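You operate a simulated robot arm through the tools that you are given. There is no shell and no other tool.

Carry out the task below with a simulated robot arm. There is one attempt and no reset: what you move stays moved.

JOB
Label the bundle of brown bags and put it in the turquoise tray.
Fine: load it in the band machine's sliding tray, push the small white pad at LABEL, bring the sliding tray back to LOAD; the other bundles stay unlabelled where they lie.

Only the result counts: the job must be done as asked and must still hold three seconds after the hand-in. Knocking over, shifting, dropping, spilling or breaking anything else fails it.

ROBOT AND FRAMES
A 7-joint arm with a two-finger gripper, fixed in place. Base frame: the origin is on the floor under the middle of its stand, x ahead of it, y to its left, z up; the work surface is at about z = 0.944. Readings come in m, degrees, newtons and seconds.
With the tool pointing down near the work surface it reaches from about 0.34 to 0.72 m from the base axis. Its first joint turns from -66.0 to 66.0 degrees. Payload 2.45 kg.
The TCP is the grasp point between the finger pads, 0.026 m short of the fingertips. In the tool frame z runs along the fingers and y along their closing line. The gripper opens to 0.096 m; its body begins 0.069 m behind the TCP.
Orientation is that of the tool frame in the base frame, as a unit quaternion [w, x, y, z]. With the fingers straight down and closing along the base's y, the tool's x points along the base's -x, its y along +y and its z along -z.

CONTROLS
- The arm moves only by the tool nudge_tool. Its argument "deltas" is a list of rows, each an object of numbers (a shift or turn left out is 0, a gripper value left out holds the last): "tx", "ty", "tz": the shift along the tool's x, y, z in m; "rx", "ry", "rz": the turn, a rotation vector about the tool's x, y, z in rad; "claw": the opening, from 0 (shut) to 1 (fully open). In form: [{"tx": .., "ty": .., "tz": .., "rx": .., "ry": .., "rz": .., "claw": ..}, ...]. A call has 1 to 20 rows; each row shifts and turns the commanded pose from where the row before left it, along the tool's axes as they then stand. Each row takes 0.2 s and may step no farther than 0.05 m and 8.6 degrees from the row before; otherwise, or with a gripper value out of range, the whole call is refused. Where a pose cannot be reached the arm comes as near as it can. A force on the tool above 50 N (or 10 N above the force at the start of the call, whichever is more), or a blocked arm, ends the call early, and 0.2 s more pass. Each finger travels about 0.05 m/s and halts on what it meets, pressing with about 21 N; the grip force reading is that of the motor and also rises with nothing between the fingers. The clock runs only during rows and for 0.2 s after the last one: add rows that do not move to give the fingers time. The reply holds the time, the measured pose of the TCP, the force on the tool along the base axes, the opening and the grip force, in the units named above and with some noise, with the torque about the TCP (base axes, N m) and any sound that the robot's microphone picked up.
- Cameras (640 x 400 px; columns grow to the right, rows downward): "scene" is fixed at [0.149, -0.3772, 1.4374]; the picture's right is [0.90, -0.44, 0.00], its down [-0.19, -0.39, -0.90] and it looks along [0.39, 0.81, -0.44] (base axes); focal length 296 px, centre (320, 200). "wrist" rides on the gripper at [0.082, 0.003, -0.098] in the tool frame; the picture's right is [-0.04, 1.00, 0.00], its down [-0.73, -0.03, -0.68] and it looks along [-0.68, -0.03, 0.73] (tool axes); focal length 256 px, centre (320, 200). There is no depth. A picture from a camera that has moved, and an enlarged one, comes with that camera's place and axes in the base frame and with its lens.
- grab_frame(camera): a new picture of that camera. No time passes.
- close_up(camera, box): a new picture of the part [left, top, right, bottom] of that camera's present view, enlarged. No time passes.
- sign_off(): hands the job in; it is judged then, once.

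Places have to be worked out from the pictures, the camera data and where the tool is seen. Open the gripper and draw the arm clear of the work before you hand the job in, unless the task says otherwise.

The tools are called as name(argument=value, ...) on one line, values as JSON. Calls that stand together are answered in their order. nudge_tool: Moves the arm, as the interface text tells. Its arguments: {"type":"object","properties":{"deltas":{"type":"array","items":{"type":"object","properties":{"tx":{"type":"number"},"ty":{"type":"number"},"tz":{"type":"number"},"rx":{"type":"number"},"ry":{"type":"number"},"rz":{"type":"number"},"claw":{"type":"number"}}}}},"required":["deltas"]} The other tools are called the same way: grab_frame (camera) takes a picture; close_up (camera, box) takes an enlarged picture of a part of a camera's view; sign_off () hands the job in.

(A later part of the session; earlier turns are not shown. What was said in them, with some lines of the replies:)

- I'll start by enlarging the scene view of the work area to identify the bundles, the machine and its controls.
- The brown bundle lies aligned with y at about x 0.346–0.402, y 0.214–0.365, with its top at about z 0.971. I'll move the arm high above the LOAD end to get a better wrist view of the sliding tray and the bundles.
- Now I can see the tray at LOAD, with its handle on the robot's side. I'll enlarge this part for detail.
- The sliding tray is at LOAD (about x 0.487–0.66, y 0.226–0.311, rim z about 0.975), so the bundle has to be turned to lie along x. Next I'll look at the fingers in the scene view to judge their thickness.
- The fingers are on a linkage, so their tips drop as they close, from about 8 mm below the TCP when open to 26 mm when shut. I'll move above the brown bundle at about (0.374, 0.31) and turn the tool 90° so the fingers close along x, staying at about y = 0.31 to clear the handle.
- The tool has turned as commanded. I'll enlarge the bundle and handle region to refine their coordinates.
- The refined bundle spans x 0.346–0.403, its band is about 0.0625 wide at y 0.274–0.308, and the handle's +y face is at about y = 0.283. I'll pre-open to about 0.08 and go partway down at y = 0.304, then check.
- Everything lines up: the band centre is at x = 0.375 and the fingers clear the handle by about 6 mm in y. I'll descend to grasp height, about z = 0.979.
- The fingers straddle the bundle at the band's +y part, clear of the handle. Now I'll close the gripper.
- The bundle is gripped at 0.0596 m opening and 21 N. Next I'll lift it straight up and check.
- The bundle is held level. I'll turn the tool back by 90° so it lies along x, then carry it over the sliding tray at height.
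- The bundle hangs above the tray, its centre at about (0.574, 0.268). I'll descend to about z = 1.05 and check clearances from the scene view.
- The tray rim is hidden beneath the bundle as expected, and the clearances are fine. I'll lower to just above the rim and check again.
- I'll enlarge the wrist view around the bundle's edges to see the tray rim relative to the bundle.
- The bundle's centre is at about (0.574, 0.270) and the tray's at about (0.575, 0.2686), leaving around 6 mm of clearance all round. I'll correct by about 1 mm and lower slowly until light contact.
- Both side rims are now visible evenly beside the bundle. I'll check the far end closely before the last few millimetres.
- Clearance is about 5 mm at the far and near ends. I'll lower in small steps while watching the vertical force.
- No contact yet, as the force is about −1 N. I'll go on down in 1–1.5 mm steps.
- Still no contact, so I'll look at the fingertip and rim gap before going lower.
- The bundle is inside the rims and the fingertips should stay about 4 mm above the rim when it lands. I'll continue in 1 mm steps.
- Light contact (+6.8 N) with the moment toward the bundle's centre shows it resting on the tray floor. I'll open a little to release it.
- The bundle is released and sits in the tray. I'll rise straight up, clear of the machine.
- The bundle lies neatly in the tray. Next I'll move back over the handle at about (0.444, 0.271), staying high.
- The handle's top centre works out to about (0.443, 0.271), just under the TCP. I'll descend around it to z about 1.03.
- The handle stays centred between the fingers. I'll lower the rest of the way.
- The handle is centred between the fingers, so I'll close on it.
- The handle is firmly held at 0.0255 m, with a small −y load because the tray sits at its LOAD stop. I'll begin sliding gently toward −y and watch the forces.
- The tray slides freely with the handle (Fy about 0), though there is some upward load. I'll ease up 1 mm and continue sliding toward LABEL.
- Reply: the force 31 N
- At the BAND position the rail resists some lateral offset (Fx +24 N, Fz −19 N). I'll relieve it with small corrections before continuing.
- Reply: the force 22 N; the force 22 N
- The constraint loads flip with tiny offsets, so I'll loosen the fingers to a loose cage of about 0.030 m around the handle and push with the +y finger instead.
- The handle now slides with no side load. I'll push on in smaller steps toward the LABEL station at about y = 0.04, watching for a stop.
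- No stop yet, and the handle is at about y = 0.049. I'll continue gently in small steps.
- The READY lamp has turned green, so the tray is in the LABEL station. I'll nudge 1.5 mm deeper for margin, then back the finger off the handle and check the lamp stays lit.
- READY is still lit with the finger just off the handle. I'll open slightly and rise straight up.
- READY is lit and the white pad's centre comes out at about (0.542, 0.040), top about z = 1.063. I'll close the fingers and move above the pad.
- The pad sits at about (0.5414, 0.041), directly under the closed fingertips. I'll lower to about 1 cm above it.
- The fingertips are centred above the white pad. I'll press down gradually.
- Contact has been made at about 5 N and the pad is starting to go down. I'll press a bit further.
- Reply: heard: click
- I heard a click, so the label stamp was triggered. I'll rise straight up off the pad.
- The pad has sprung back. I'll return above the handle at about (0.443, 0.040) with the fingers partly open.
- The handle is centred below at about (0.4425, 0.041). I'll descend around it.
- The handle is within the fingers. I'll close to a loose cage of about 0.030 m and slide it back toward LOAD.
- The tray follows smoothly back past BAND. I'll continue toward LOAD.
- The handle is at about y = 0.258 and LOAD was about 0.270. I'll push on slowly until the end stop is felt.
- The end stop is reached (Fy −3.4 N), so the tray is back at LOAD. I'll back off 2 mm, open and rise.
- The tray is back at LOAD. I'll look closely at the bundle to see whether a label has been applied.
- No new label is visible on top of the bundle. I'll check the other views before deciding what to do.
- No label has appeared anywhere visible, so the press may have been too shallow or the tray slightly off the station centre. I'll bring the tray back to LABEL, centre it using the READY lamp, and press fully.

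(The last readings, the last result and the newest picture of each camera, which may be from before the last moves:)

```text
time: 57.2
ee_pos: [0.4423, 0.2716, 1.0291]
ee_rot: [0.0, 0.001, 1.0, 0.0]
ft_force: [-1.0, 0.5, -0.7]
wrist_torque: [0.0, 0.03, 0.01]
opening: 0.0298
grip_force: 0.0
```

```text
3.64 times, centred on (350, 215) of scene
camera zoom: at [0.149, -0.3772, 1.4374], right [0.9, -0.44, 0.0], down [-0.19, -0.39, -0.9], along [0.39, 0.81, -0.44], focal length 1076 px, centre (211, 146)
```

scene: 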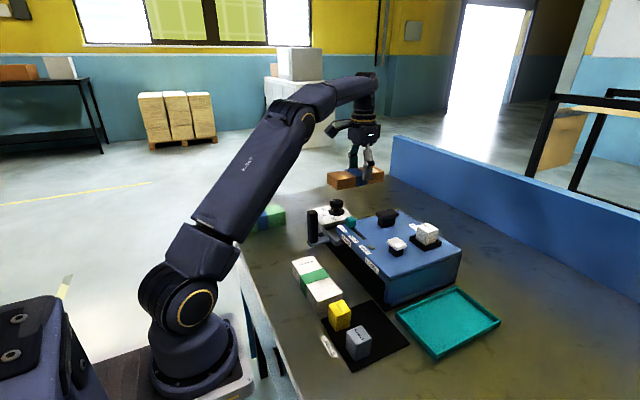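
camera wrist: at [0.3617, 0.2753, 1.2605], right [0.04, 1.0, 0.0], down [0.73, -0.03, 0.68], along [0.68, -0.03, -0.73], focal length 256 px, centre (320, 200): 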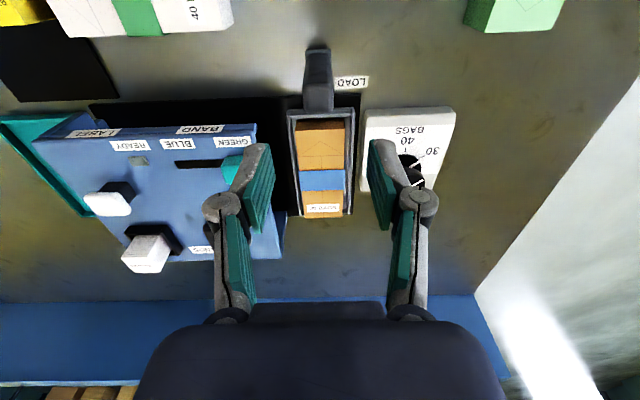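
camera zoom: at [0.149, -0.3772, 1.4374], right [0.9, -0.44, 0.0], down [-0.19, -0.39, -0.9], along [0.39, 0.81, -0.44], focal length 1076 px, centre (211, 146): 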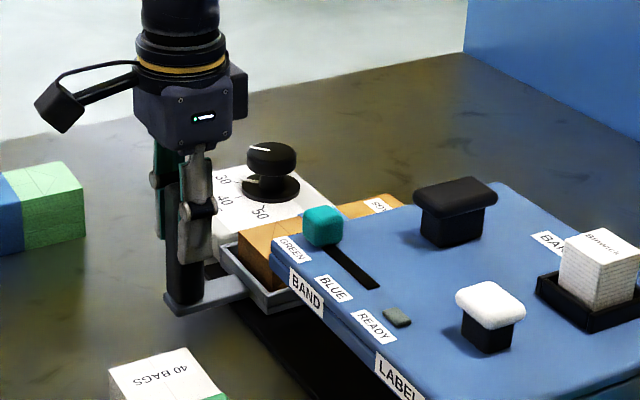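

The handle is caged again. I'll slide it toward LABEL, stopping just short of where the lamp lit before.

nudge_tool(deltas=[{"ty": -0.008}, {"ty": -0.016}, {"ty": -0.016}, {"ty": -0.016}, {"ty": -0.016}, {"ty": -0.016}, {"ty": -0.016}, {"ty": -0.016}, {"ty": -0.016}, {"ty": -0.016}, {"ty": -0.016}, {"ty": -0.016}, {"ty": -0.016}, {"ty": -0.014}, {"ty": -0.008}, {}])

close_up(camera="scene", box=[300, 200, 460, 320])

```text
time: 60.6
ee_pos: [0.4423, 0.0482, 1.0289]
ee_rot: [0.0, 0.001, 1.0, 0.001]
ft_force: [-0.3, 0.4, 0.5]
wrist_torque: [-0.03, -0.02, -0.01]
opening: 0.0297
grip_force: 0.0
```

```text
3.33 times, centred on (380, 260) of scene
camera zoom: at [0.149, -0.3772, 1.4374], right [0.9, -0.44, 0.0], down [-0.19, -0.39, -0.9], along [0.39, 0.81, -0.44], focal length 986 px, centre (120, 0)
```

zoom: 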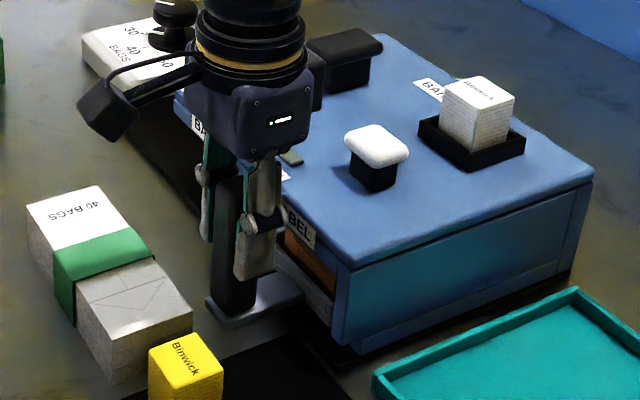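

The lamp is still off at TCP y of about 0.048. I'll step on in 2–3 mm increments, checking the lamp each time.

nudge_tool(deltas=[{"ty": -0.003}, {}])

close_up(camera="scene", box=[340, 210, 420, 270])

```text
time: 61.2
ee_pos: [0.4408, 0.0452, 1.0297]
ee_rot: [0.0, 0.0, 1.0, 0.0]
ft_force: [0.5, -0.8, -0.7]
wrist_torque: [-0.05, -0.01, 0.01]
opening: 0.0305
grip_force: 0.6
```

```text
6.67 times, centred on (380, 240) of scene
camera zoom: at [0.149, -0.3773, 1.4373], right [0.9, -0.44, 0.0], down [-0.19, -0.39, -0.9], along [0.39, 0.81, -0.44], focal length 1973 px, centre (-80, -67)
```

zoom: 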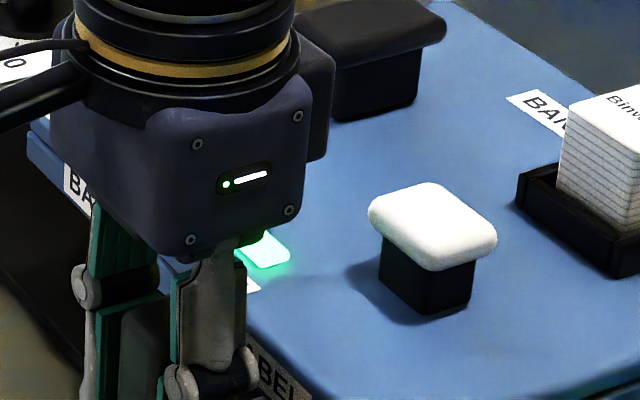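

It lit at TCP y of about 0.045. I'll continue stepping to find where it goes out or a stop is reached.

nudge_tool(deltas=[{"ty": -0.003}, {"ty": -0.003}, {"ty": -0.002}, {}])

close_up(camera="scene", box=[340, 210, 420, 270])

```text
time: 62.2
ee_pos: [0.4407, 0.0378, 1.0294]
ee_rot: [0.0, 0.001, 1.0, 0.001]
ft_force: [-0.9, 2.5, -0.7]
wrist_torque: [0.04, 0.05, -0.04]
opening: 0.0315
grip_force: 1.2
```

```text
6.67 times, centred on (380, 240) of scene
camera zoom: at [0.149, -0.3771, 1.4374], right [0.9, -0.44, 0.0], down [-0.19, -0.39, -0.9], along [0.39, 0.81, -0.44], focal length 1973 px, centre (-80, -67)
```

zoom: 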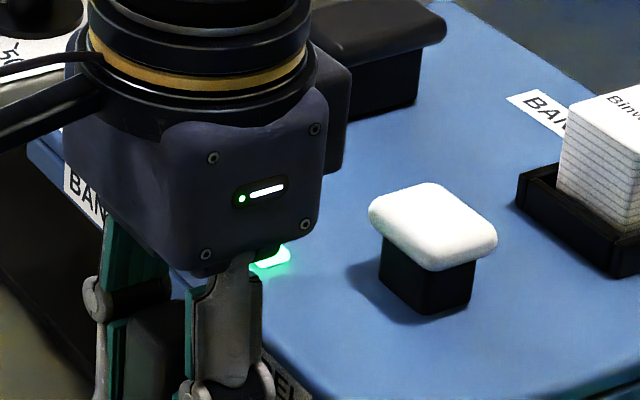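

The end stop is reached with the lamp lit, so LABEL is at the stop and the tray is as far in as it goes. I'll back off, open, rise and go to the pad again.

nudge_tool(deltas=[{"ty": 0.0025}, {"claw": 0.5}, {}, {"tz": -0.02}, {"tz": -0.04}, {"tz": -0.04}, {"tz": -0.04}, {"tz": -0.02}, {"tx": -0.033, "claw": 0.0}, {"tx": -0.033}, {"tx": -0.033}, {}, {}])

grab_frame(camera="wrist")

close_up(camera="scene", box=[300, 180, 480, 310])

```text
time: 65.0
ee_pos: [0.5401, 0.0407, 1.1897]
ee_rot: [0.0, -0.001, 1.0, 0.0]
ft_force: [0.7, -0.4, -1.5]
wrist_torque: [-0.01, -0.03, -0.04]
opening: 0.0002
grip_force: 21.1
```

```text
taken
camera wrist: at [0.4584, 0.0446, 1.2875], right [0.04, 1.0, 0.0], down [0.73, -0.03, 0.68], along [0.68, -0.03, -0.73], focal length 256 px, centre (320, 200)
```

wrist: 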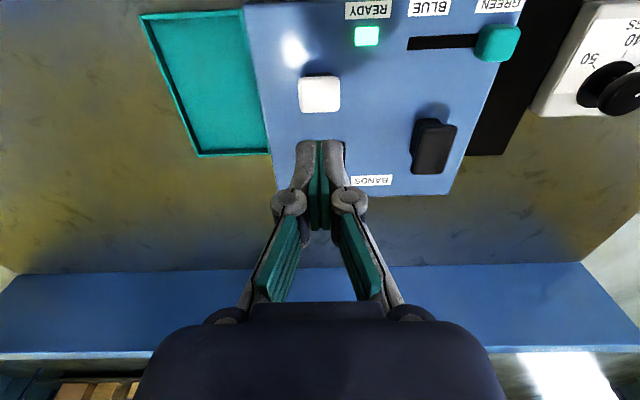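

```text
3.08 times, centred on (390, 245) of scene
camera zoom: at [0.149, -0.3772, 1.4374], right [0.9, -0.44, 0.0], down [-0.19, -0.39, -0.9], along [0.39, 0.81, -0.44], focal length 911 px, centre (105, 62)
```

zoom: 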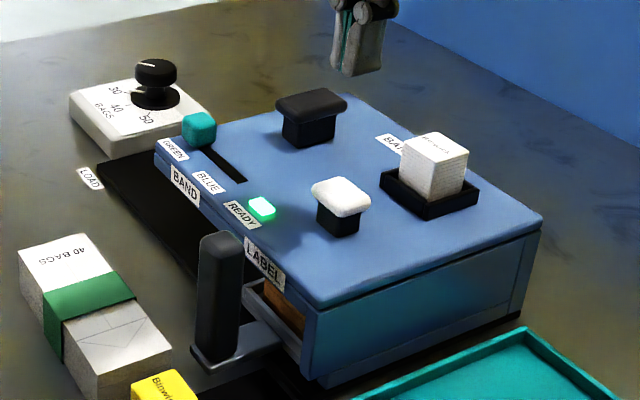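

The lamp is lit. Before pressing, I'll read the sign beside the label stack to be sure what is loaded.

close_up(camera="wrist", box=[340, 165, 400, 200])

close_up(camera="scene", box=[400, 215, 450, 250])

```text
10.67 times, centred on (370, 182) of wrist
camera zoom: at [0.4584, 0.0446, 1.2875], right [0.04, 1.0, 0.0], down [0.73, -0.03, 0.68], along [0.68, -0.03, -0.73], focal length 2730 px, centre (-213, 387)
```

zoom: 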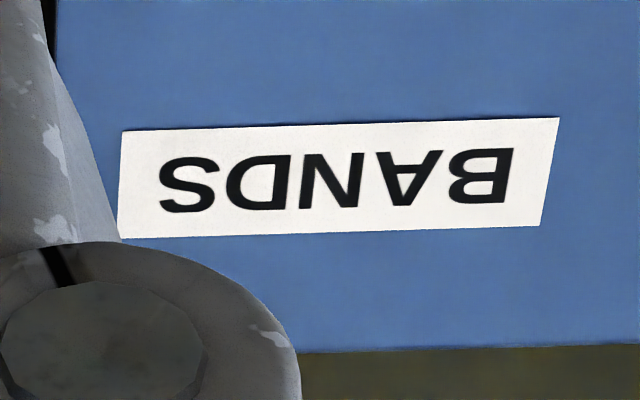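

```text
11.43 times, centred on (425, 232) of scene
camera zoom: at [0.149, -0.3772, 1.4374], right [0.9, -0.44, 0.0], down [-0.19, -0.39, -0.9], along [0.39, 0.81, -0.44], focal length 3382 px, centre (-880, -171)
```

zoom: 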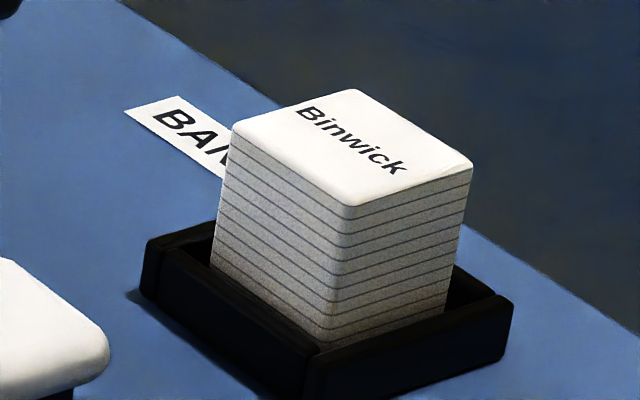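

The sign says BANDS and the stack in the holder is layered white. First I'll press the pad fully, deeper than before, to see whether that makes the stamp.

nudge_tool(deltas=[{"tx": -0.0015, "tz": 0.04}, {"tz": 0.03}, {"tz": 0.02}, {"tz": 0.01}, {"tz": 0.006}, {"tz": 0.003}, {"tz": 0.002}, {}])

close_up(camera="scene", box=[340, 180, 460, 270])

```text
time: 66.8
ee_pos: [0.5416, 0.0415, 1.079]
ee_rot: [0.0, 0.0, 1.0, 0.0]
ft_force: [-4.3, 4.4, 7.1]
wrist_torque: [0.09, 0.12, 0.05]
opening: 0.006
grip_force: 28.9
heard: click
```

```text
4.44 times, centred on (400, 225) of scene
camera zoom: at [0.1488, -0.3771, 1.4374], right [0.9, -0.44, 0.0], down [-0.19, -0.39, -0.9], along [0.39, 0.81, -0.44], focal length 1315 px, centre (-36, 89)
```

zoom: 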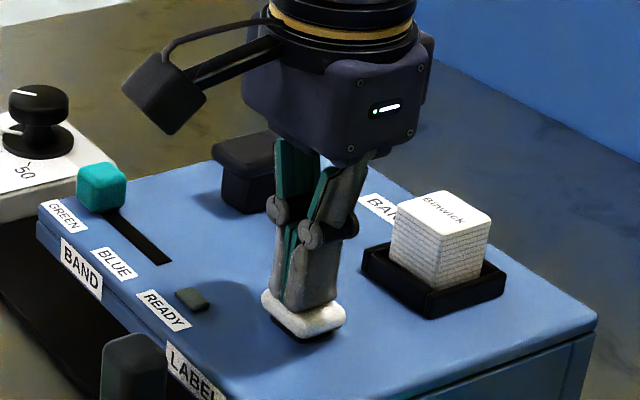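

This time the pad went fully down and the READY lamp went out, unlike before. I'll hold for a moment, then check again.

nudge_tool(deltas=[{}, {}, {}, {}])

close_up(camera="scene", box=[340, 180, 460, 270])

```text
time: 67.8
ee_pos: [0.5419, 0.0405, 1.0781]
ee_rot: [0.001, 0.0, 1.0, 0.0]
ft_force: [-0.6, 4.4, 6.8]
wrist_torque: [0.08, 0.05, 0.0]
opening: 0.0061
grip_force: 28.9
```

```text
4.44 times, centred on (400, 225) of scene
camera zoom: at [0.1489, -0.3771, 1.4374], right [0.9, -0.44, 0.0], down [-0.19, -0.39, -0.9], along [0.39, 0.81, -0.44], focal length 1315 px, centre (-36, 89)
```

zoom: 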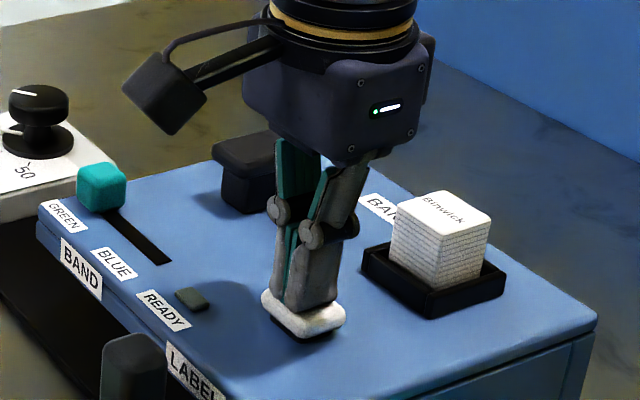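

The lamp stays off while the pad is held. I'll release the pad and see whether the lamp changes.

nudge_tool(deltas=[{"tz": -0.005}, {"tz": -0.015}, {"tz": -0.03}, {"tz": -0.03}, {"tz": -0.031}, {}])

close_up(camera="scene", box=[300, 180, 480, 310])

grab_frame(camera="wrist")

```text
time: 69.2
ee_pos: [0.5414, 0.0395, 1.1906]
ee_rot: [0.0, 0.0, 1.0, 0.0]
ft_force: [-0.1, 0.2, -0.8]
wrist_torque: [0.03, 0.04, 0.0]
opening: 0.0
grip_force: 29.0
```

```text
3.08 times, centred on (390, 245) of scene
camera zoom: at [0.149, -0.3772, 1.4374], right [0.9, -0.44, 0.0], down [-0.19, -0.39, -0.9], along [0.39, 0.81, -0.44], focal length 911 px, centre (105, 62)
```

zoom: 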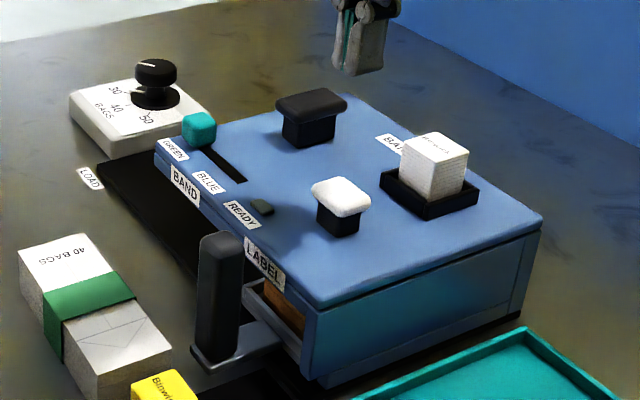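

```text
taken
camera wrist: at [0.4592, 0.0436, 1.2882], right [0.04, 1.0, 0.0], down [0.73, -0.03, 0.68], along [0.68, -0.03, -0.73], focal length 256 px, centre (320, 200)
```

wrist: 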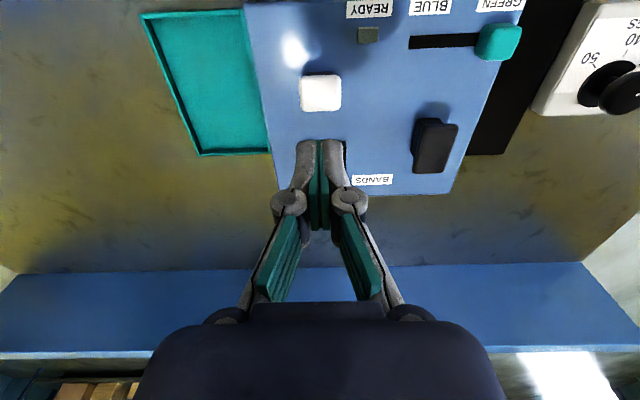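

The READY lamp is now off with the tray still at LABEL, which suggests the label has been applied. I'll fetch the tray back to LOAD to verify.

nudge_tool(deltas=[{"tx": 0.033, "ty": 0.0005, "claw": 0.6}, {"tx": 0.033}, {"tx": 0.0332}, {}, {"tz": 0.04}, {"tz": 0.04}, {"tz": 0.03}, {"tz": 0.03}, {"tz": 0.02}, {}])

grab_frame(camera="wrist")

```text
time: 71.4
ee_pos: [0.4439, 0.0389, 1.0288]
ee_rot: [0.0, 0.0, 1.0, 0.0]
ft_force: [-0.6, -1.0, 0.8]
wrist_torque: [-0.02, 0.04, -0.06]
opening: 0.0577
grip_force: 0.1
```

```text
taken
camera wrist: at [0.3614, 0.0438, 1.127], right [0.04, 1.0, 0.0], down [0.73, -0.03, 0.68], along [0.68, -0.03, -0.73], focal length 256 px, centre (320, 200)
```

wrist: 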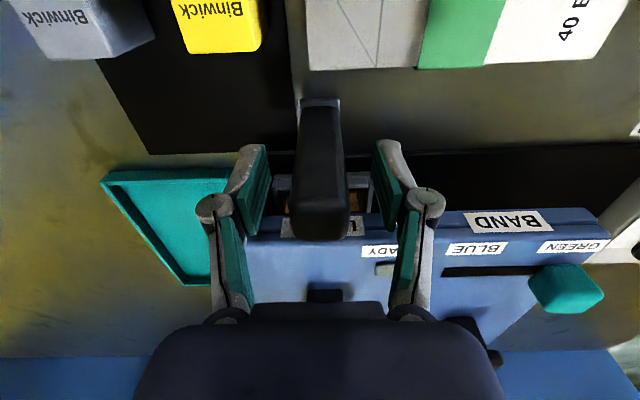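

The handle is centred between the fingers. I'll cage it and slide it back toward LOAD.

nudge_tool(deltas=[{"claw": 0.31}, {}, {}, {"ty": 0.008}, {"ty": 0.016}, {"ty": 0.016}, {"ty": 0.016}, {"ty": 0.016}, {"ty": 0.016}, {"ty": 0.016}, {"ty": 0.016}, {"ty": 0.016}, {"ty": 0.016}, {"ty": 0.016}, {"ty": 0.016}, {"ty": 0.016}, {"ty": 0.012}, {}])

close_up(camera="scene", box=[280, 160, 420, 270])

grab_frame(camera="wrist")

```text
time: 75.2
ee_pos: [0.4421, 0.2526, 1.0294]
ee_rot: [0.0, 0.0, 1.0, 0.0]
ft_force: [-0.1, -0.7, 1.0]
wrist_torque: [-0.05, 0.04, -0.01]
opening: 0.0299
grip_force: 0.1
```

```text
3.64 times, centred on (350, 215) of scene
camera zoom: at [0.149, -0.3772, 1.4374], right [0.9, -0.44, 0.0], down [-0.19, -0.39, -0.9], along [0.39, 0.81, -0.44], focal length 1076 px, centre (211, 146)
```

zoom: 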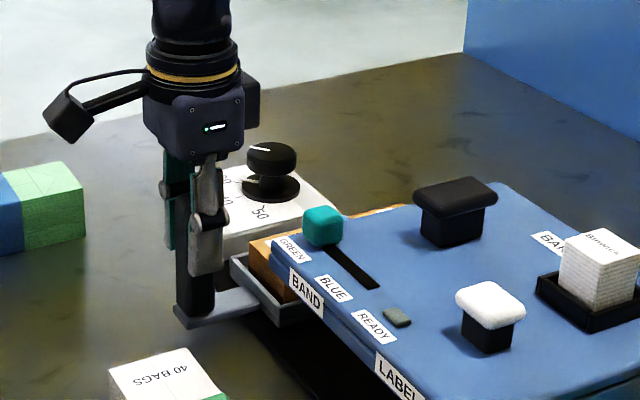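

```text
taken
camera wrist: at [0.3606, 0.2569, 1.1273], right [0.04, 1.0, 0.0], down [0.73, -0.03, 0.68], along [0.68, -0.03, -0.73], focal length 256 px, centre (320, 200)
```

wrist: 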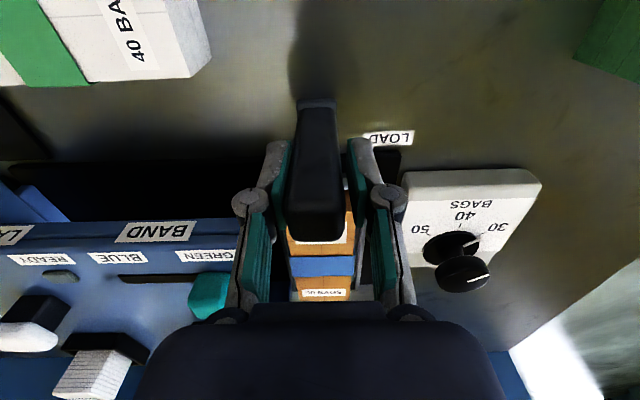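

A white patch now shows on the bundle near the handle. I'll finish pushing to the LOAD stop.

nudge_tool(deltas=[{"ty": 0.01}, {"ty": 0.005}, {"ty": 0.003}, {"ty": 0.002}, {"ty": 0.001}, {}])

```text
time: 76.6
ee_pos: [0.4424, 0.2728, 1.0306]
ee_rot: [0.0, 0.001, 1.0, 0.0]
ft_force: [1.0, -4.3, 0.5]
wrist_torque: [-0.05, -0.01, 0.06]
opening: 0.0323
grip_force: 1.5
```

The LOAD stop is reached again (Fy −4.3 N). I'll back off, open, rise and inspect.

nudge_tool(deltas=[{"ty": -0.003}, {"claw": 0.55}, {}, {}, {"tz": -0.02}, {"tz": -0.04}, {"tz": -0.04}, {"tz": -0.03}, {}])

grab_frame(camera="wrist")

close_up(camera="wrist", box=[270, 90, 370, 230])

close_up(camera="scene", box=[280, 180, 380, 260])

```text
time: 78.6
ee_pos: [0.4433, 0.2709, 1.1611]
ee_rot: [0.0, 0.0, 1.0, 0.0]
ft_force: [0.9, -0.5, 0.0]
wrist_torque: [-0.01, 0.04, 0.0]
opening: 0.0528
grip_force: 0.0
```

```text
taken
camera wrist: at [0.3621, 0.2739, 1.259], right [0.04, 1.0, 0.0], down [0.73, -0.03, 0.68], along [0.68, -0.03, -0.73], focal length 256 px, centre (320, 200)
```

wrist: 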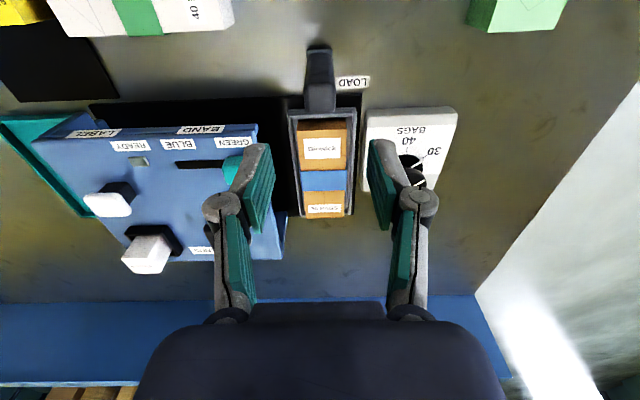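

```text
2.86 times, centred on (320, 160) of wrist
camera zoom: at [0.3621, 0.2739, 1.259], right [0.04, 1.0, 0.0], down [0.73, -0.03, 0.68], along [0.68, -0.03, -0.73], focal length 731 px, centre (320, 314)
```

zoom: 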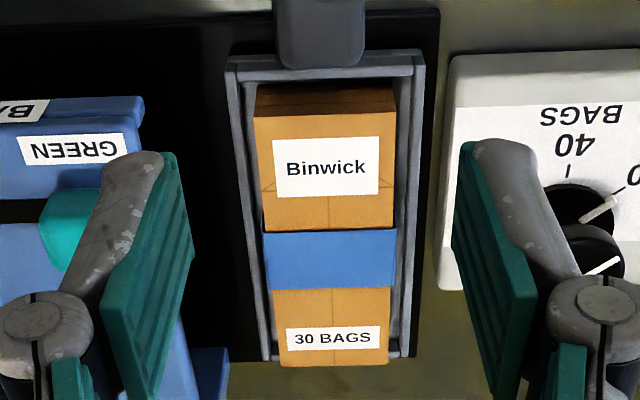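

```text
5.00 times, centred on (330, 220) of scene
camera zoom: at [0.149, -0.3772, 1.4374], right [0.9, -0.44, 0.0], down [-0.19, -0.39, -0.9], along [0.39, 0.81, -0.44], focal length 1480 px, centre (270, 100)
```

zoom: 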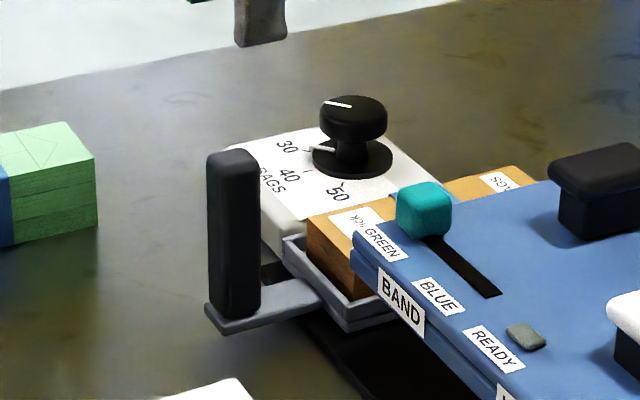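

The white "Binwick" label is now on the brown bundle. Next I'll move above the bundle's centre at about (0.576, 0.270) with a limited opening to pick it up.

nudge_tool(deltas=[{"tx": -0.0333, "claw": 0.74}, {"tx": -0.0333}, {"tx": -0.0333}, {"tx": -0.0328}, {}, {}])

grab_frame(camera="wrist")

close_up(camera="wrist", box=[240, 0, 400, 160])

```text
time: 80.0
ee_pos: [0.5772, 0.2702, 1.1598]
ee_rot: [0.0, 0.0, 1.0, 0.0]
ft_force: [0.1, 0.4, -0.3]
wrist_torque: [0.02, -0.02, 0.0]
opening: 0.0709
grip_force: 0.1
```

```text
taken
camera wrist: at [0.4946, 0.2736, 1.258], right [0.04, 1.0, 0.0], down [0.73, -0.03, 0.68], along [0.68, -0.03, -0.73], focal length 256 px, centre (320, 200)
```

wrist: 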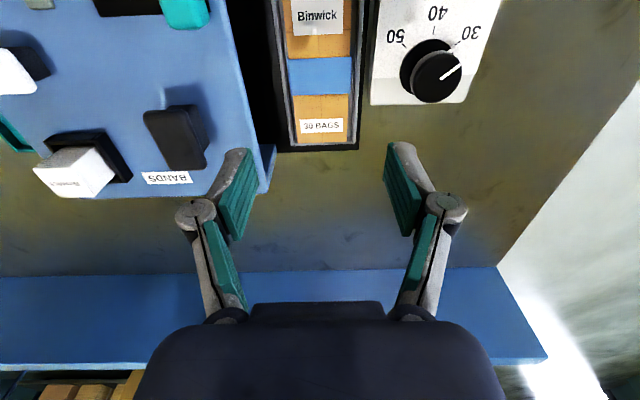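

```text
2.50 times, centred on (320, 80) of wrist
camera zoom: at [0.4946, 0.2736, 1.258], right [0.04, 1.0, 0.0], down [0.73, -0.03, 0.68], along [0.68, -0.03, -0.73], focal length 640 px, centre (320, 500)
```

zoom: 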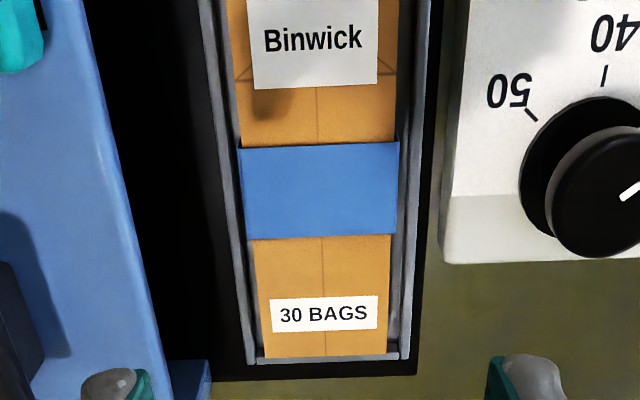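

The band centre is at (0.577, 0.270), exactly below the TCP. I'll descend in stages.

nudge_tool(deltas=[{"tz": 0.04}, {"tz": 0.04}, {"tz": 0.03}, {}])

grab_frame(camera="wrist")

close_up(camera="scene", box=[310, 160, 420, 250])

```text
time: 81.0
ee_pos: [0.5736, 0.2696, 1.0484]
ee_rot: [0.0, 0.0, 1.0, 0.0]
ft_force: [-0.2, 0.2, -0.4]
wrist_torque: [-0.02, 0.0, 0.01]
opening: 0.0711
grip_force: 0.0
```

```text
taken
camera wrist: at [0.4919, 0.2738, 1.1472], right [0.04, 1.0, 0.0], down [0.73, -0.03, 0.68], along [0.68, -0.03, -0.73], focal length 256 px, centre (320, 200)
```

wrist: 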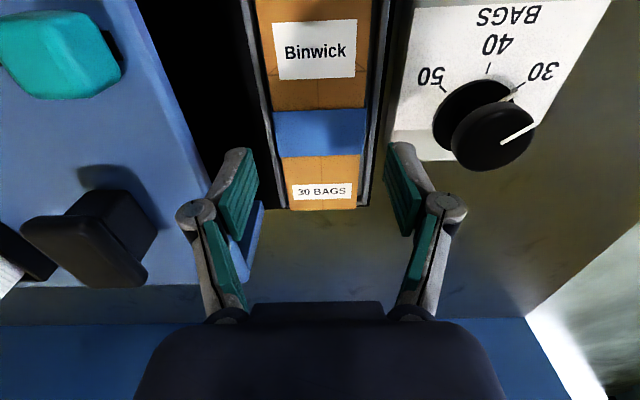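

```text
4.44 times, centred on (365, 205) of scene
camera zoom: at [0.149, -0.3772, 1.4374], right [0.9, -0.44, 0.0], down [-0.19, -0.39, -0.9], along [0.39, 0.81, -0.44], focal length 1315 px, centre (120, 178)
```

zoom: 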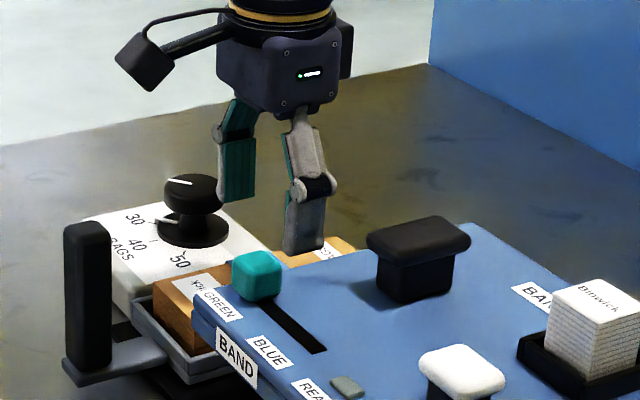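

Clearances look good on both sides. I'll go down the remaining 5 cm in decreasing steps.

nudge_tool(deltas=[{"tx": -0.002, "tz": 0.02}, {"tz": 0.015}, {"tz": 0.01}, {"tz": 0.004}, {}])

grab_frame(camera="wrist")

close_up(camera="wrist", box=[200, 100, 440, 250])

```text
time: 82.2
ee_pos: [0.5768, 0.2699, 1.0008]
ee_rot: [0.0, 0.0, 1.0, 0.0]
ft_force: [-0.3, -0.3, 0.0]
wrist_torque: [0.01, 0.01, 0.01]
opening: 0.0712
grip_force: 0.0
```

```text
taken
camera wrist: at [0.4951, 0.2741, 1.098], right [0.04, 1.0, 0.0], down [0.73, -0.03, 0.68], along [0.68, -0.03, -0.73], focal length 256 px, centre (320, 200)
```

wrist: 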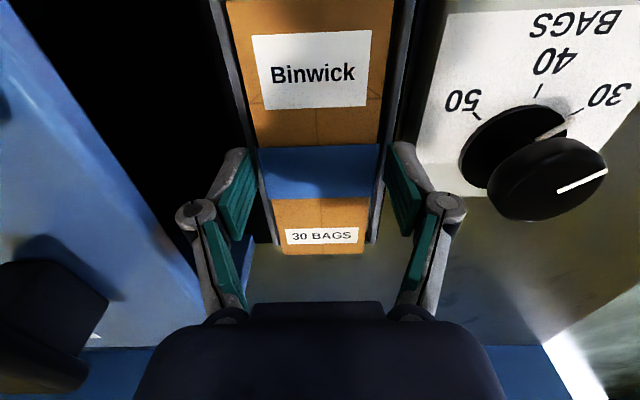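

```text
2.67 times, centred on (320, 175) of wrist
camera zoom: at [0.4951, 0.2741, 1.098], right [0.04, 1.0, 0.0], down [0.73, -0.03, 0.68], along [0.68, -0.03, -0.73], focal length 683 px, centre (320, 267)
```

zoom: 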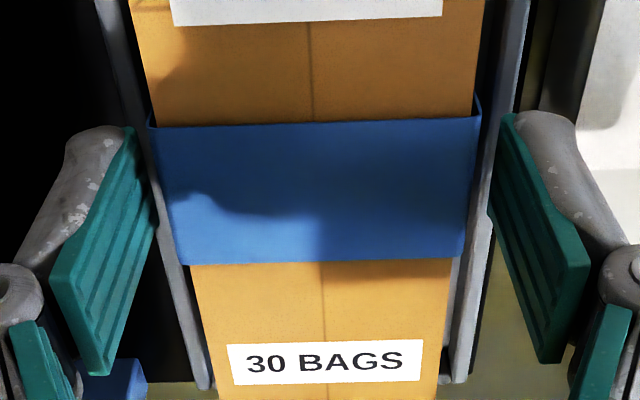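

The fingers straddle the band with the tips above the tray rim. I'll lower 1 mm and close.

nudge_tool(deltas=[{"tz": 0.001}, {"claw": 0.65}, {"claw": 0.6}, {"claw": 0.4}, {"claw": 0.0}, {}, {}])

close_up(camera="wrist", box=[200, 100, 440, 250])

```text
time: 83.8
ee_pos: [0.5782, 0.2699, 0.999]
ee_rot: [0.0, 0.0, 1.0, 0.001]
ft_force: [0.0, -1.1, 2.0]
wrist_torque: [-0.05, 0.0, -0.02]
opening: 0.0596
grip_force: 20.8
```

```text
2.67 times, centred on (320, 175) of wrist
camera zoom: at [0.4954, 0.2741, 1.0976], right [0.04, 1.0, 0.0], down [0.73, -0.03, 0.68], along [0.68, -0.03, -0.73], focal length 683 px, centre (320, 267)
```

zoom: 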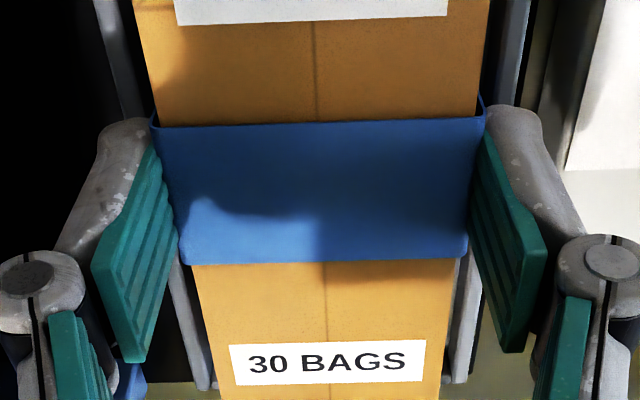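

The bundle is gripped at 0.0596 m and 21 N. I'll lift it straight up out of the tray.

nudge_tool(deltas=[{"tz": -0.008}, {"tz": -0.015}, {"tz": -0.03}, {"tz": -0.04}, {"tz": -0.04}, {"tz": -0.04}, {}])

grab_frame(camera="wrist")

grab_frame(camera="scene")

```text
time: 85.4
ee_pos: [0.5784, 0.2709, 1.1724]
ee_rot: [0.0, 0.0, 1.0, -0.001]
ft_force: [-0.4, -0.4, -1.9]
wrist_torque: [-0.01, 0.0, -0.01]
opening: 0.0594
grip_force: 21.1
```

```text
taken
camera wrist: at [0.4949, 0.2735, 1.27], right [0.04, 1.0, 0.0], down [0.73, -0.03, 0.68], along [0.68, -0.03, -0.73], focal length 256 px, centre (320, 200)
```

wrist: 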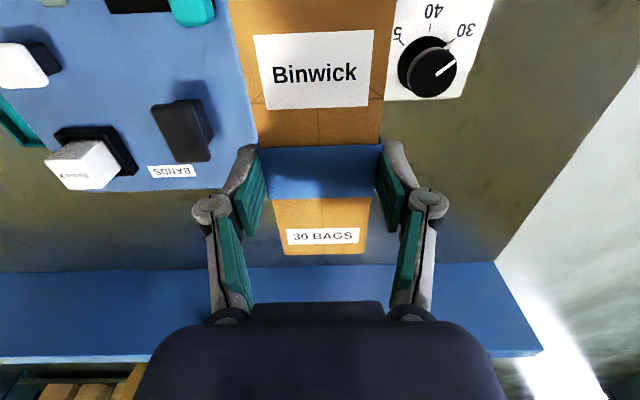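

```text
taken
```

scene: 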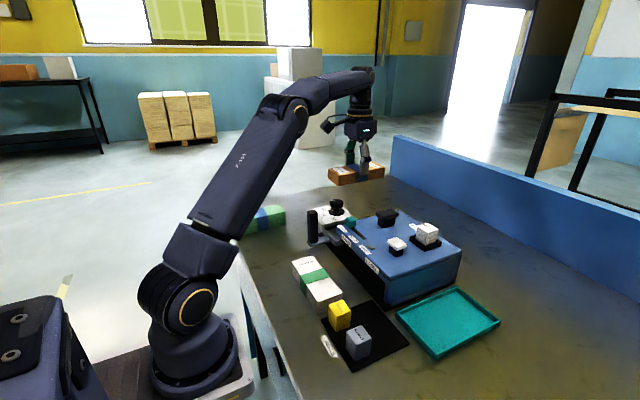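

The labelled bundle is held level. I'll carry it at height over the machine to above the turquoise tray, whose centre is at about (0.575, −0.097).

nudge_tool(deltas=[{"tz": -0.02}, {"ty": -0.03}, {"ty": -0.042}, {"ty": -0.042}, {"ty": -0.042}, {"ty": -0.042}, {"ty": -0.042}, {"ty": -0.042}, {"ty": -0.042}, {"ty": -0.03}, {"ty": -0.014}, {}, {}])

grab_frame(camera="wrist")

grab_frame(camera="scene")

```text
time: 88.2
ee_pos: [0.5774, -0.0978, 1.1917]
ee_rot: [0.001, -0.001, 1.0, 0.0]
ft_force: [0.9, 0.4, -0.8]
wrist_torque: [0.0, 0.0, -0.01]
opening: 0.0597
grip_force: 21.0
```

```text
taken
camera wrist: at [0.4946, -0.094, 1.2896], right [0.04, 1.0, 0.0], down [0.73, -0.03, 0.68], along [0.68, -0.03, -0.73], focal length 256 px, centre (320, 200)
```

wrist: 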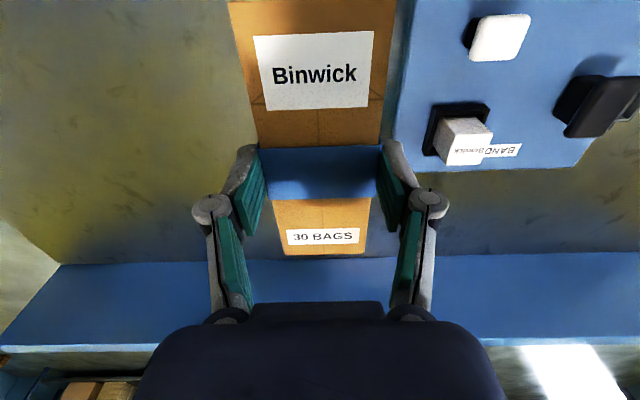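

```text
taken
```

scene: 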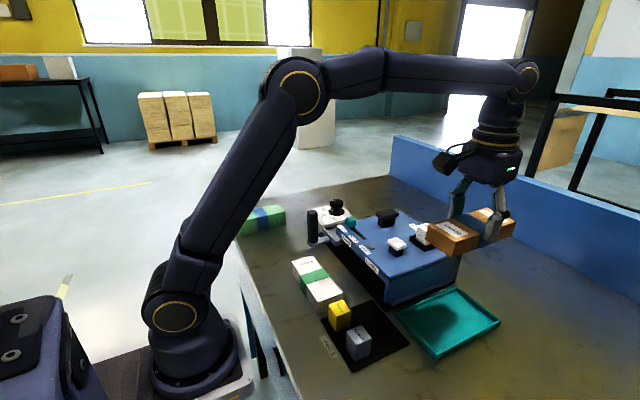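

The bundle hangs over the turquoise tray, clear of the machine. I'll descend partway and check alignment.

nudge_tool(deltas=[{"tz": 0.04}, {"tz": 0.04}, {"tz": 0.04}, {"tz": 0.02}, {}])

grab_frame(camera="wrist")

close_up(camera="scene", box=[370, 200, 530, 370])

```text
time: 89.4
ee_pos: [0.5755, -0.0964, 1.0534]
ee_rot: [0.0, -0.001, 1.0, 0.0]
ft_force: [0.8, 0.0, -1.9]
wrist_torque: [0.02, 0.04, -0.01]
opening: 0.0596
grip_force: 20.5
```

```text
taken
camera wrist: at [0.4939, -0.0941, 1.1516], right [0.04, 1.0, 0.0], down [0.73, -0.03, 0.68], along [0.68, -0.03, -0.73], focal length 256 px, centre (320, 200)
```

wrist: 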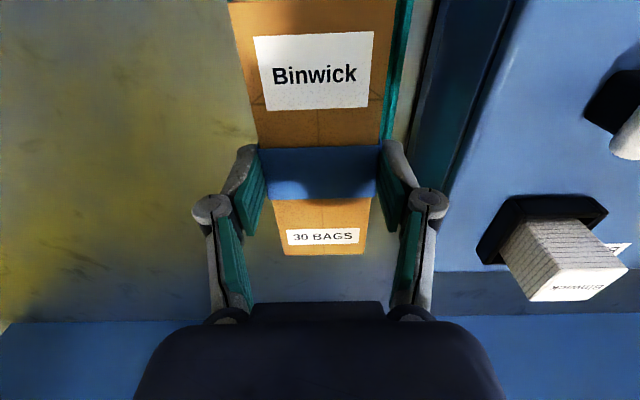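

```text
2.35 times, centred on (450, 285) of scene
camera zoom: at [0.149, -0.3772, 1.4373], right [0.9, -0.44, 0.0], down [-0.19, -0.39, -0.9], along [0.39, 0.81, -0.44], focal length 696 px, centre (14, 0)
```

zoom: 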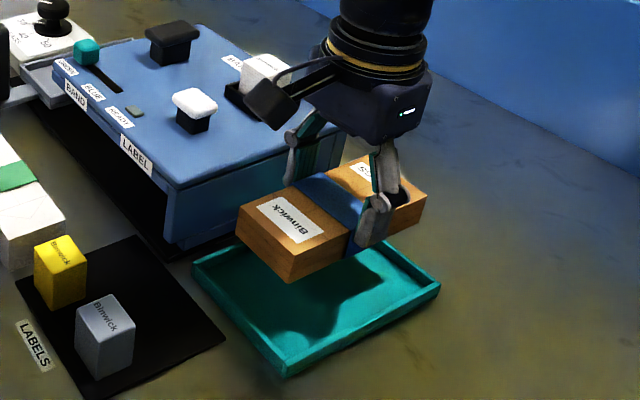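

The bundle is well centred over the turquoise tray. I'll lower to just above the rim and then approach slowly.

nudge_tool(deltas=[{"tz": 0.025}, {"tz": 0.02}, {"tz": 0.008}, {}])

close_up(camera="scene", box=[380, 220, 520, 360])

grab_frame(camera="wrist")

```text
time: 90.4
ee_pos: [0.5756, -0.0979, 1.0001]
ee_rot: [0.0, 0.0, 1.0, 0.001]
ft_force: [-0.9, 0.0, -1.0]
wrist_torque: [0.02, -0.03, 0.01]
opening: 0.0595
grip_force: 20.4
```

```text
2.86 times, centred on (450, 290) of scene
camera zoom: at [0.149, -0.3772, 1.4373], right [0.9, -0.44, 0.0], down [-0.19, -0.39, -0.9], along [0.39, 0.81, -0.44], focal length 846 px, centre (-51, -57)
```

zoom: 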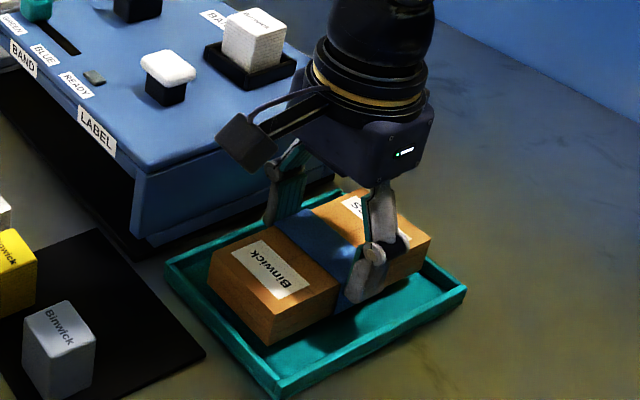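

```text
taken
camera wrist: at [0.4946, -0.0939, 1.0982], right [0.04, 1.0, 0.0], down [0.73, -0.03, 0.68], along [0.68, -0.03, -0.73], focal length 256 px, centre (320, 200)
```

wrist: 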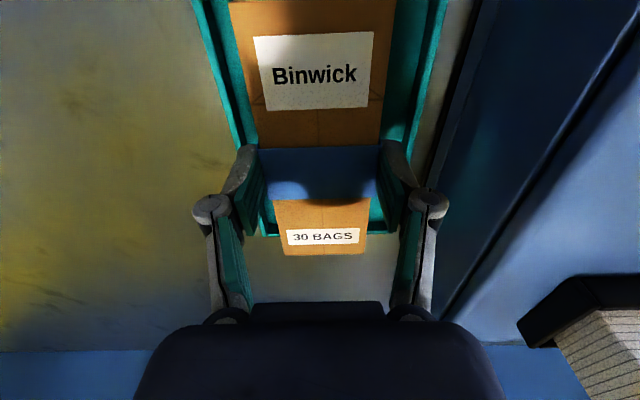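

The bundle is well within the tray walls on all sides. I'll lower slowly to contact.

nudge_tool(deltas=[{"tz": 0.006}, {"tz": 0.004}, {"tz": 0.002}, {}])

```text
time: 91.4
ee_pos: [0.577, -0.0966, 0.988]
ee_rot: [0.001, 0.0, 1.0, 0.0]
ft_force: [-0.1, 0.3, -2.0]
wrist_torque: [-0.01, 0.01, 0.02]
opening: 0.0595
grip_force: 21.7
```

nudge_tool(deltas=[{"tz": 0.0015}, {"tz": 0.001}, {}])

close_up(camera="scene", box=[400, 270, 520, 360])

```text
time: 92.2
ee_pos: [0.5778, -0.0977, 0.9869]
ee_rot: [0.002, -0.001, 1.0, -0.001]
ft_force: [-3.4, -1.1, 18.0]
wrist_torque: [-0.05, 0.23, 0.0]
opening: 0.0595
grip_force: 21.3
```

```text
4.44 times, centred on (460, 315) of scene
camera zoom: at [0.1486, -0.3772, 1.4374], right [0.9, -0.44, 0.0], down [-0.19, -0.39, -0.9], along [0.39, 0.81, -0.44], focal length 1315 px, centre (-302, -311)
```

zoom: 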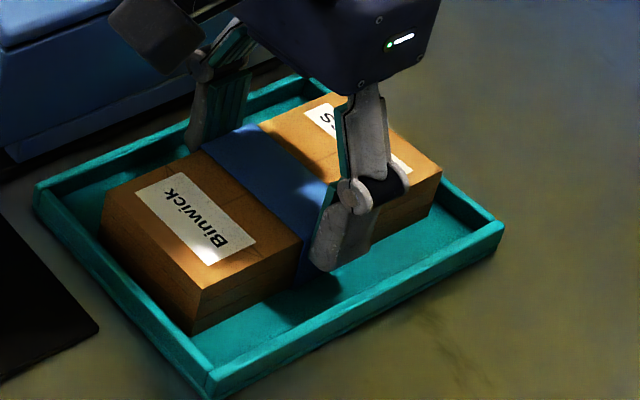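

Firm contact (18 N) shows the bundle is on the tray floor. I'll ease up 0.7 mm and open the fingers slightly to release.

nudge_tool(deltas=[{"tz": -0.0007}, {"claw": 0.64}, {"claw": 0.67}, {"claw": 0.71}, {}, {}])

grab_frame(camera="wrist")

close_up(camera="scene", box=[400, 270, 520, 360])

```text
time: 93.6
ee_pos: [0.5775, -0.0972, 0.9867]
ee_rot: [0.0, 0.0, 1.0, 0.001]
ft_force: [0.0, -0.5, -0.2]
wrist_torque: [0.0, -0.01, 0.03]
opening: 0.0682
grip_force: 0.1
```

```text
taken
camera wrist: at [0.4958, -0.0933, 1.0842], right [0.04, 1.0, 0.0], down [0.73, -0.03, 0.68], along [0.68, -0.03, -0.73], focal length 256 px, centre (320, 200)
```

wrist: 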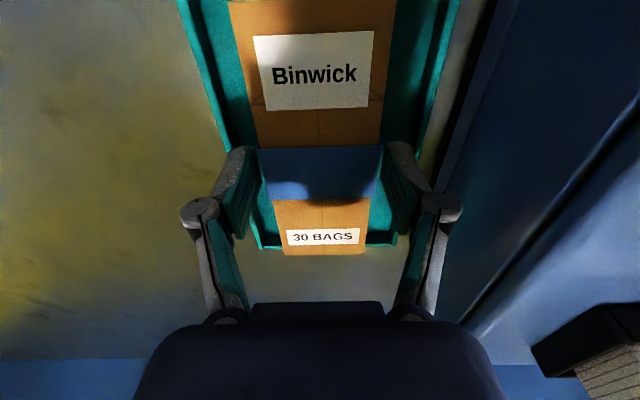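

```text
4.44 times, centred on (460, 315) of scene
camera zoom: at [0.149, -0.3772, 1.4374], right [0.9, -0.44, 0.0], down [-0.19, -0.39, -0.9], along [0.39, 0.81, -0.44], focal length 1315 px, centre (-302, -311)
```

zoom: 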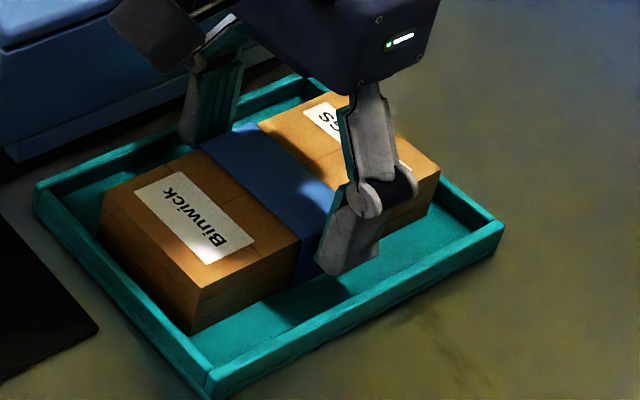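

The bundle is released and rests flat inside the turquoise tray. I'll rise straight up clear of it.

nudge_tool(deltas=[{"tz": -0.008}, {"tz": -0.02}, {"tz": -0.04}, {"tz": -0.04}, {"tz": -0.04}, {"tz": -0.04}, {"tz": -0.04}, {"claw": 1.0}, {}, {}])

grab_frame(camera="scene")

grab_frame(camera="wrist")

```text
time: 95.8
ee_pos: [0.5746, -0.0968, 1.2132]
ee_rot: [0.0, 0.0, 1.0, 0.0]
ft_force: [-0.3, 0.0, 0.3]
wrist_torque: [-0.01, 0.01, 0.01]
opening: 0.0962
grip_force: 0.1
```

```text
taken
```

scene: 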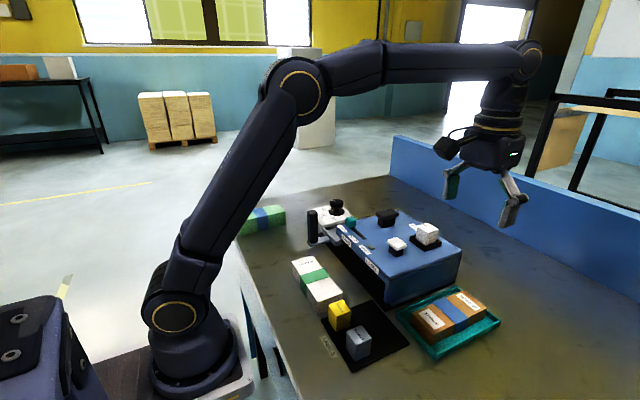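

```text
taken
camera wrist: at [0.4932, -0.0927, 1.3114], right [0.04, 1.0, 0.0], down [0.73, -0.03, 0.68], along [0.68, -0.03, -0.73], focal length 256 px, centre (320, 200)
```

wrist: 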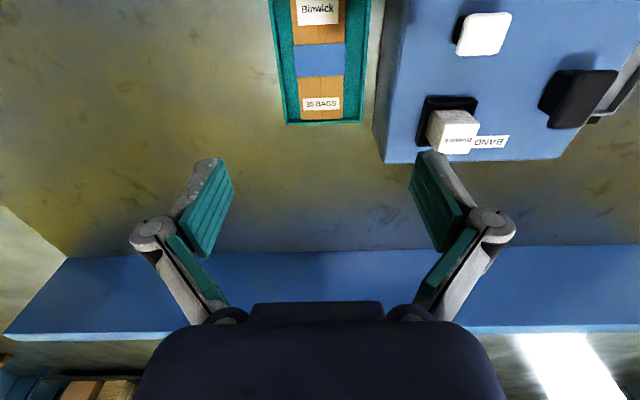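

The bundle lies in the turquoise tray. I'll withdraw the arm to its starting place and do a last check of the sliding tray, dial and other items.

nudge_tool(deltas=[{"tx": 0.036, "ty": 0.014, "tz": -0.015}, {"tx": 0.036, "ty": 0.014, "tz": -0.015}, {"tx": 0.036, "ty": 0.014, "tz": -0.015}, {}, {}])

close_up(camera="scene", box=[220, 180, 380, 280])

close_up(camera="scene", box=[290, 250, 510, 380])

grab_frame(camera="wrist")

```text
time: 97.0
ee_pos: [0.4682, -0.0523, 1.258]
ee_rot: [0.001, 0.0, 1.0, -0.001]
ft_force: [-0.2, 0.1, 0.3]
wrist_torque: [0.0, 0.0, 0.01]
opening: 0.0959
grip_force: 0.1
```

```text
4.00 times, centred on (300, 230) of scene
camera zoom: at [0.149, -0.3772, 1.4374], right [0.9, -0.44, 0.0], down [-0.19, -0.39, -0.9], along [0.39, 0.81, -0.44], focal length 1184 px, centre (400, 80)
```

zoom: 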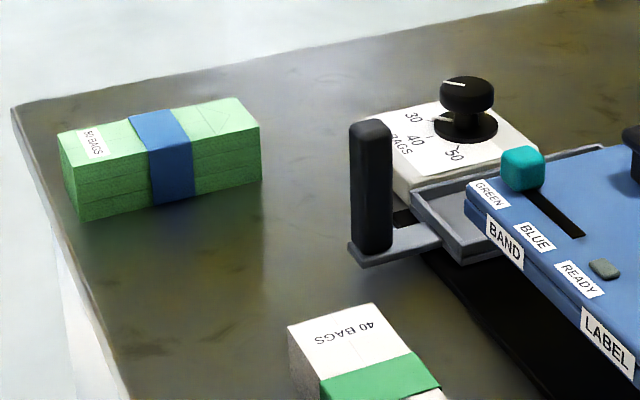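

```text
2.91 times, centred on (400, 315) of scene
camera zoom: at [0.149, -0.3772, 1.4374], right [0.9, -0.44, 0.0], down [-0.19, -0.39, -0.9], along [0.39, 0.81, -0.44], focal length 861 px, centre (87, -134)
```

zoom: 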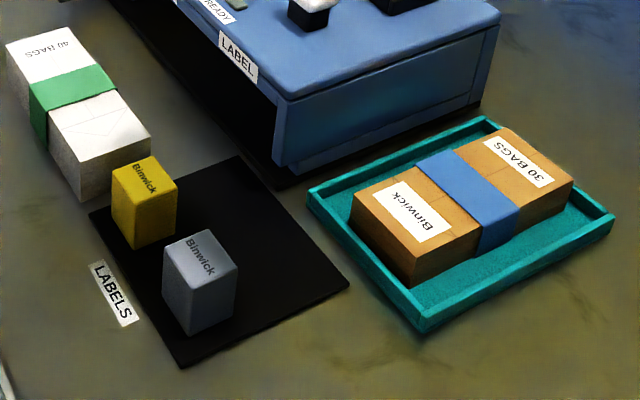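

```text
taken
camera wrist: at [0.3873, -0.0493, 1.3559], right [0.04, 1.0, 0.0], down [0.73, -0.03, 0.68], along [0.68, -0.03, -0.73], focal length 256 px, centre (320, 200)
```

wrist: 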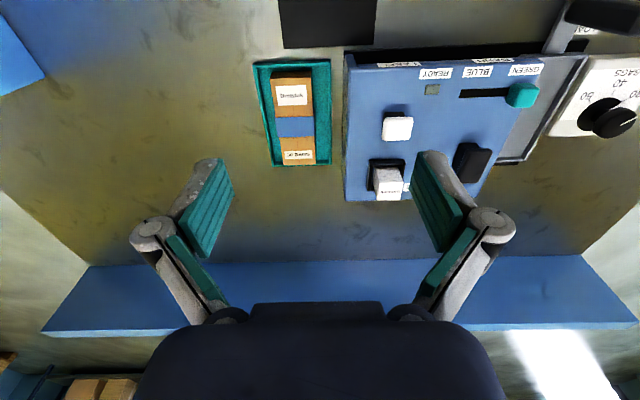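

The labelled brown bundle lies flat in the turquoise tray and the sliding tray is back at LOAD, matching the starting picture. The other bundles, dial, slider and label packs are unmoved, and the arm is clear with the gripper open. I'm handing the job in.

sign_off()

```text
The job is handed in.
```

The brown bundle now carries a white "Binwick" label and lies flat in the turquoise tray. The sliding tray is back at LOAD, and I have handed the job in.

- **Labelling:** The first push of the white pad clicked but left no label, because it was not deep enough. I brought the tray back to LABEL and pushed the pad all the way down. The READY lamp went out and the label was on the bundle. Only one label was applied.
- **Everything else:** In the last pictures the green and white bundles, the dial, the band slider and the yellow and grey label packs look just as they did at the start. The arm is clear of the work with the gripper open.
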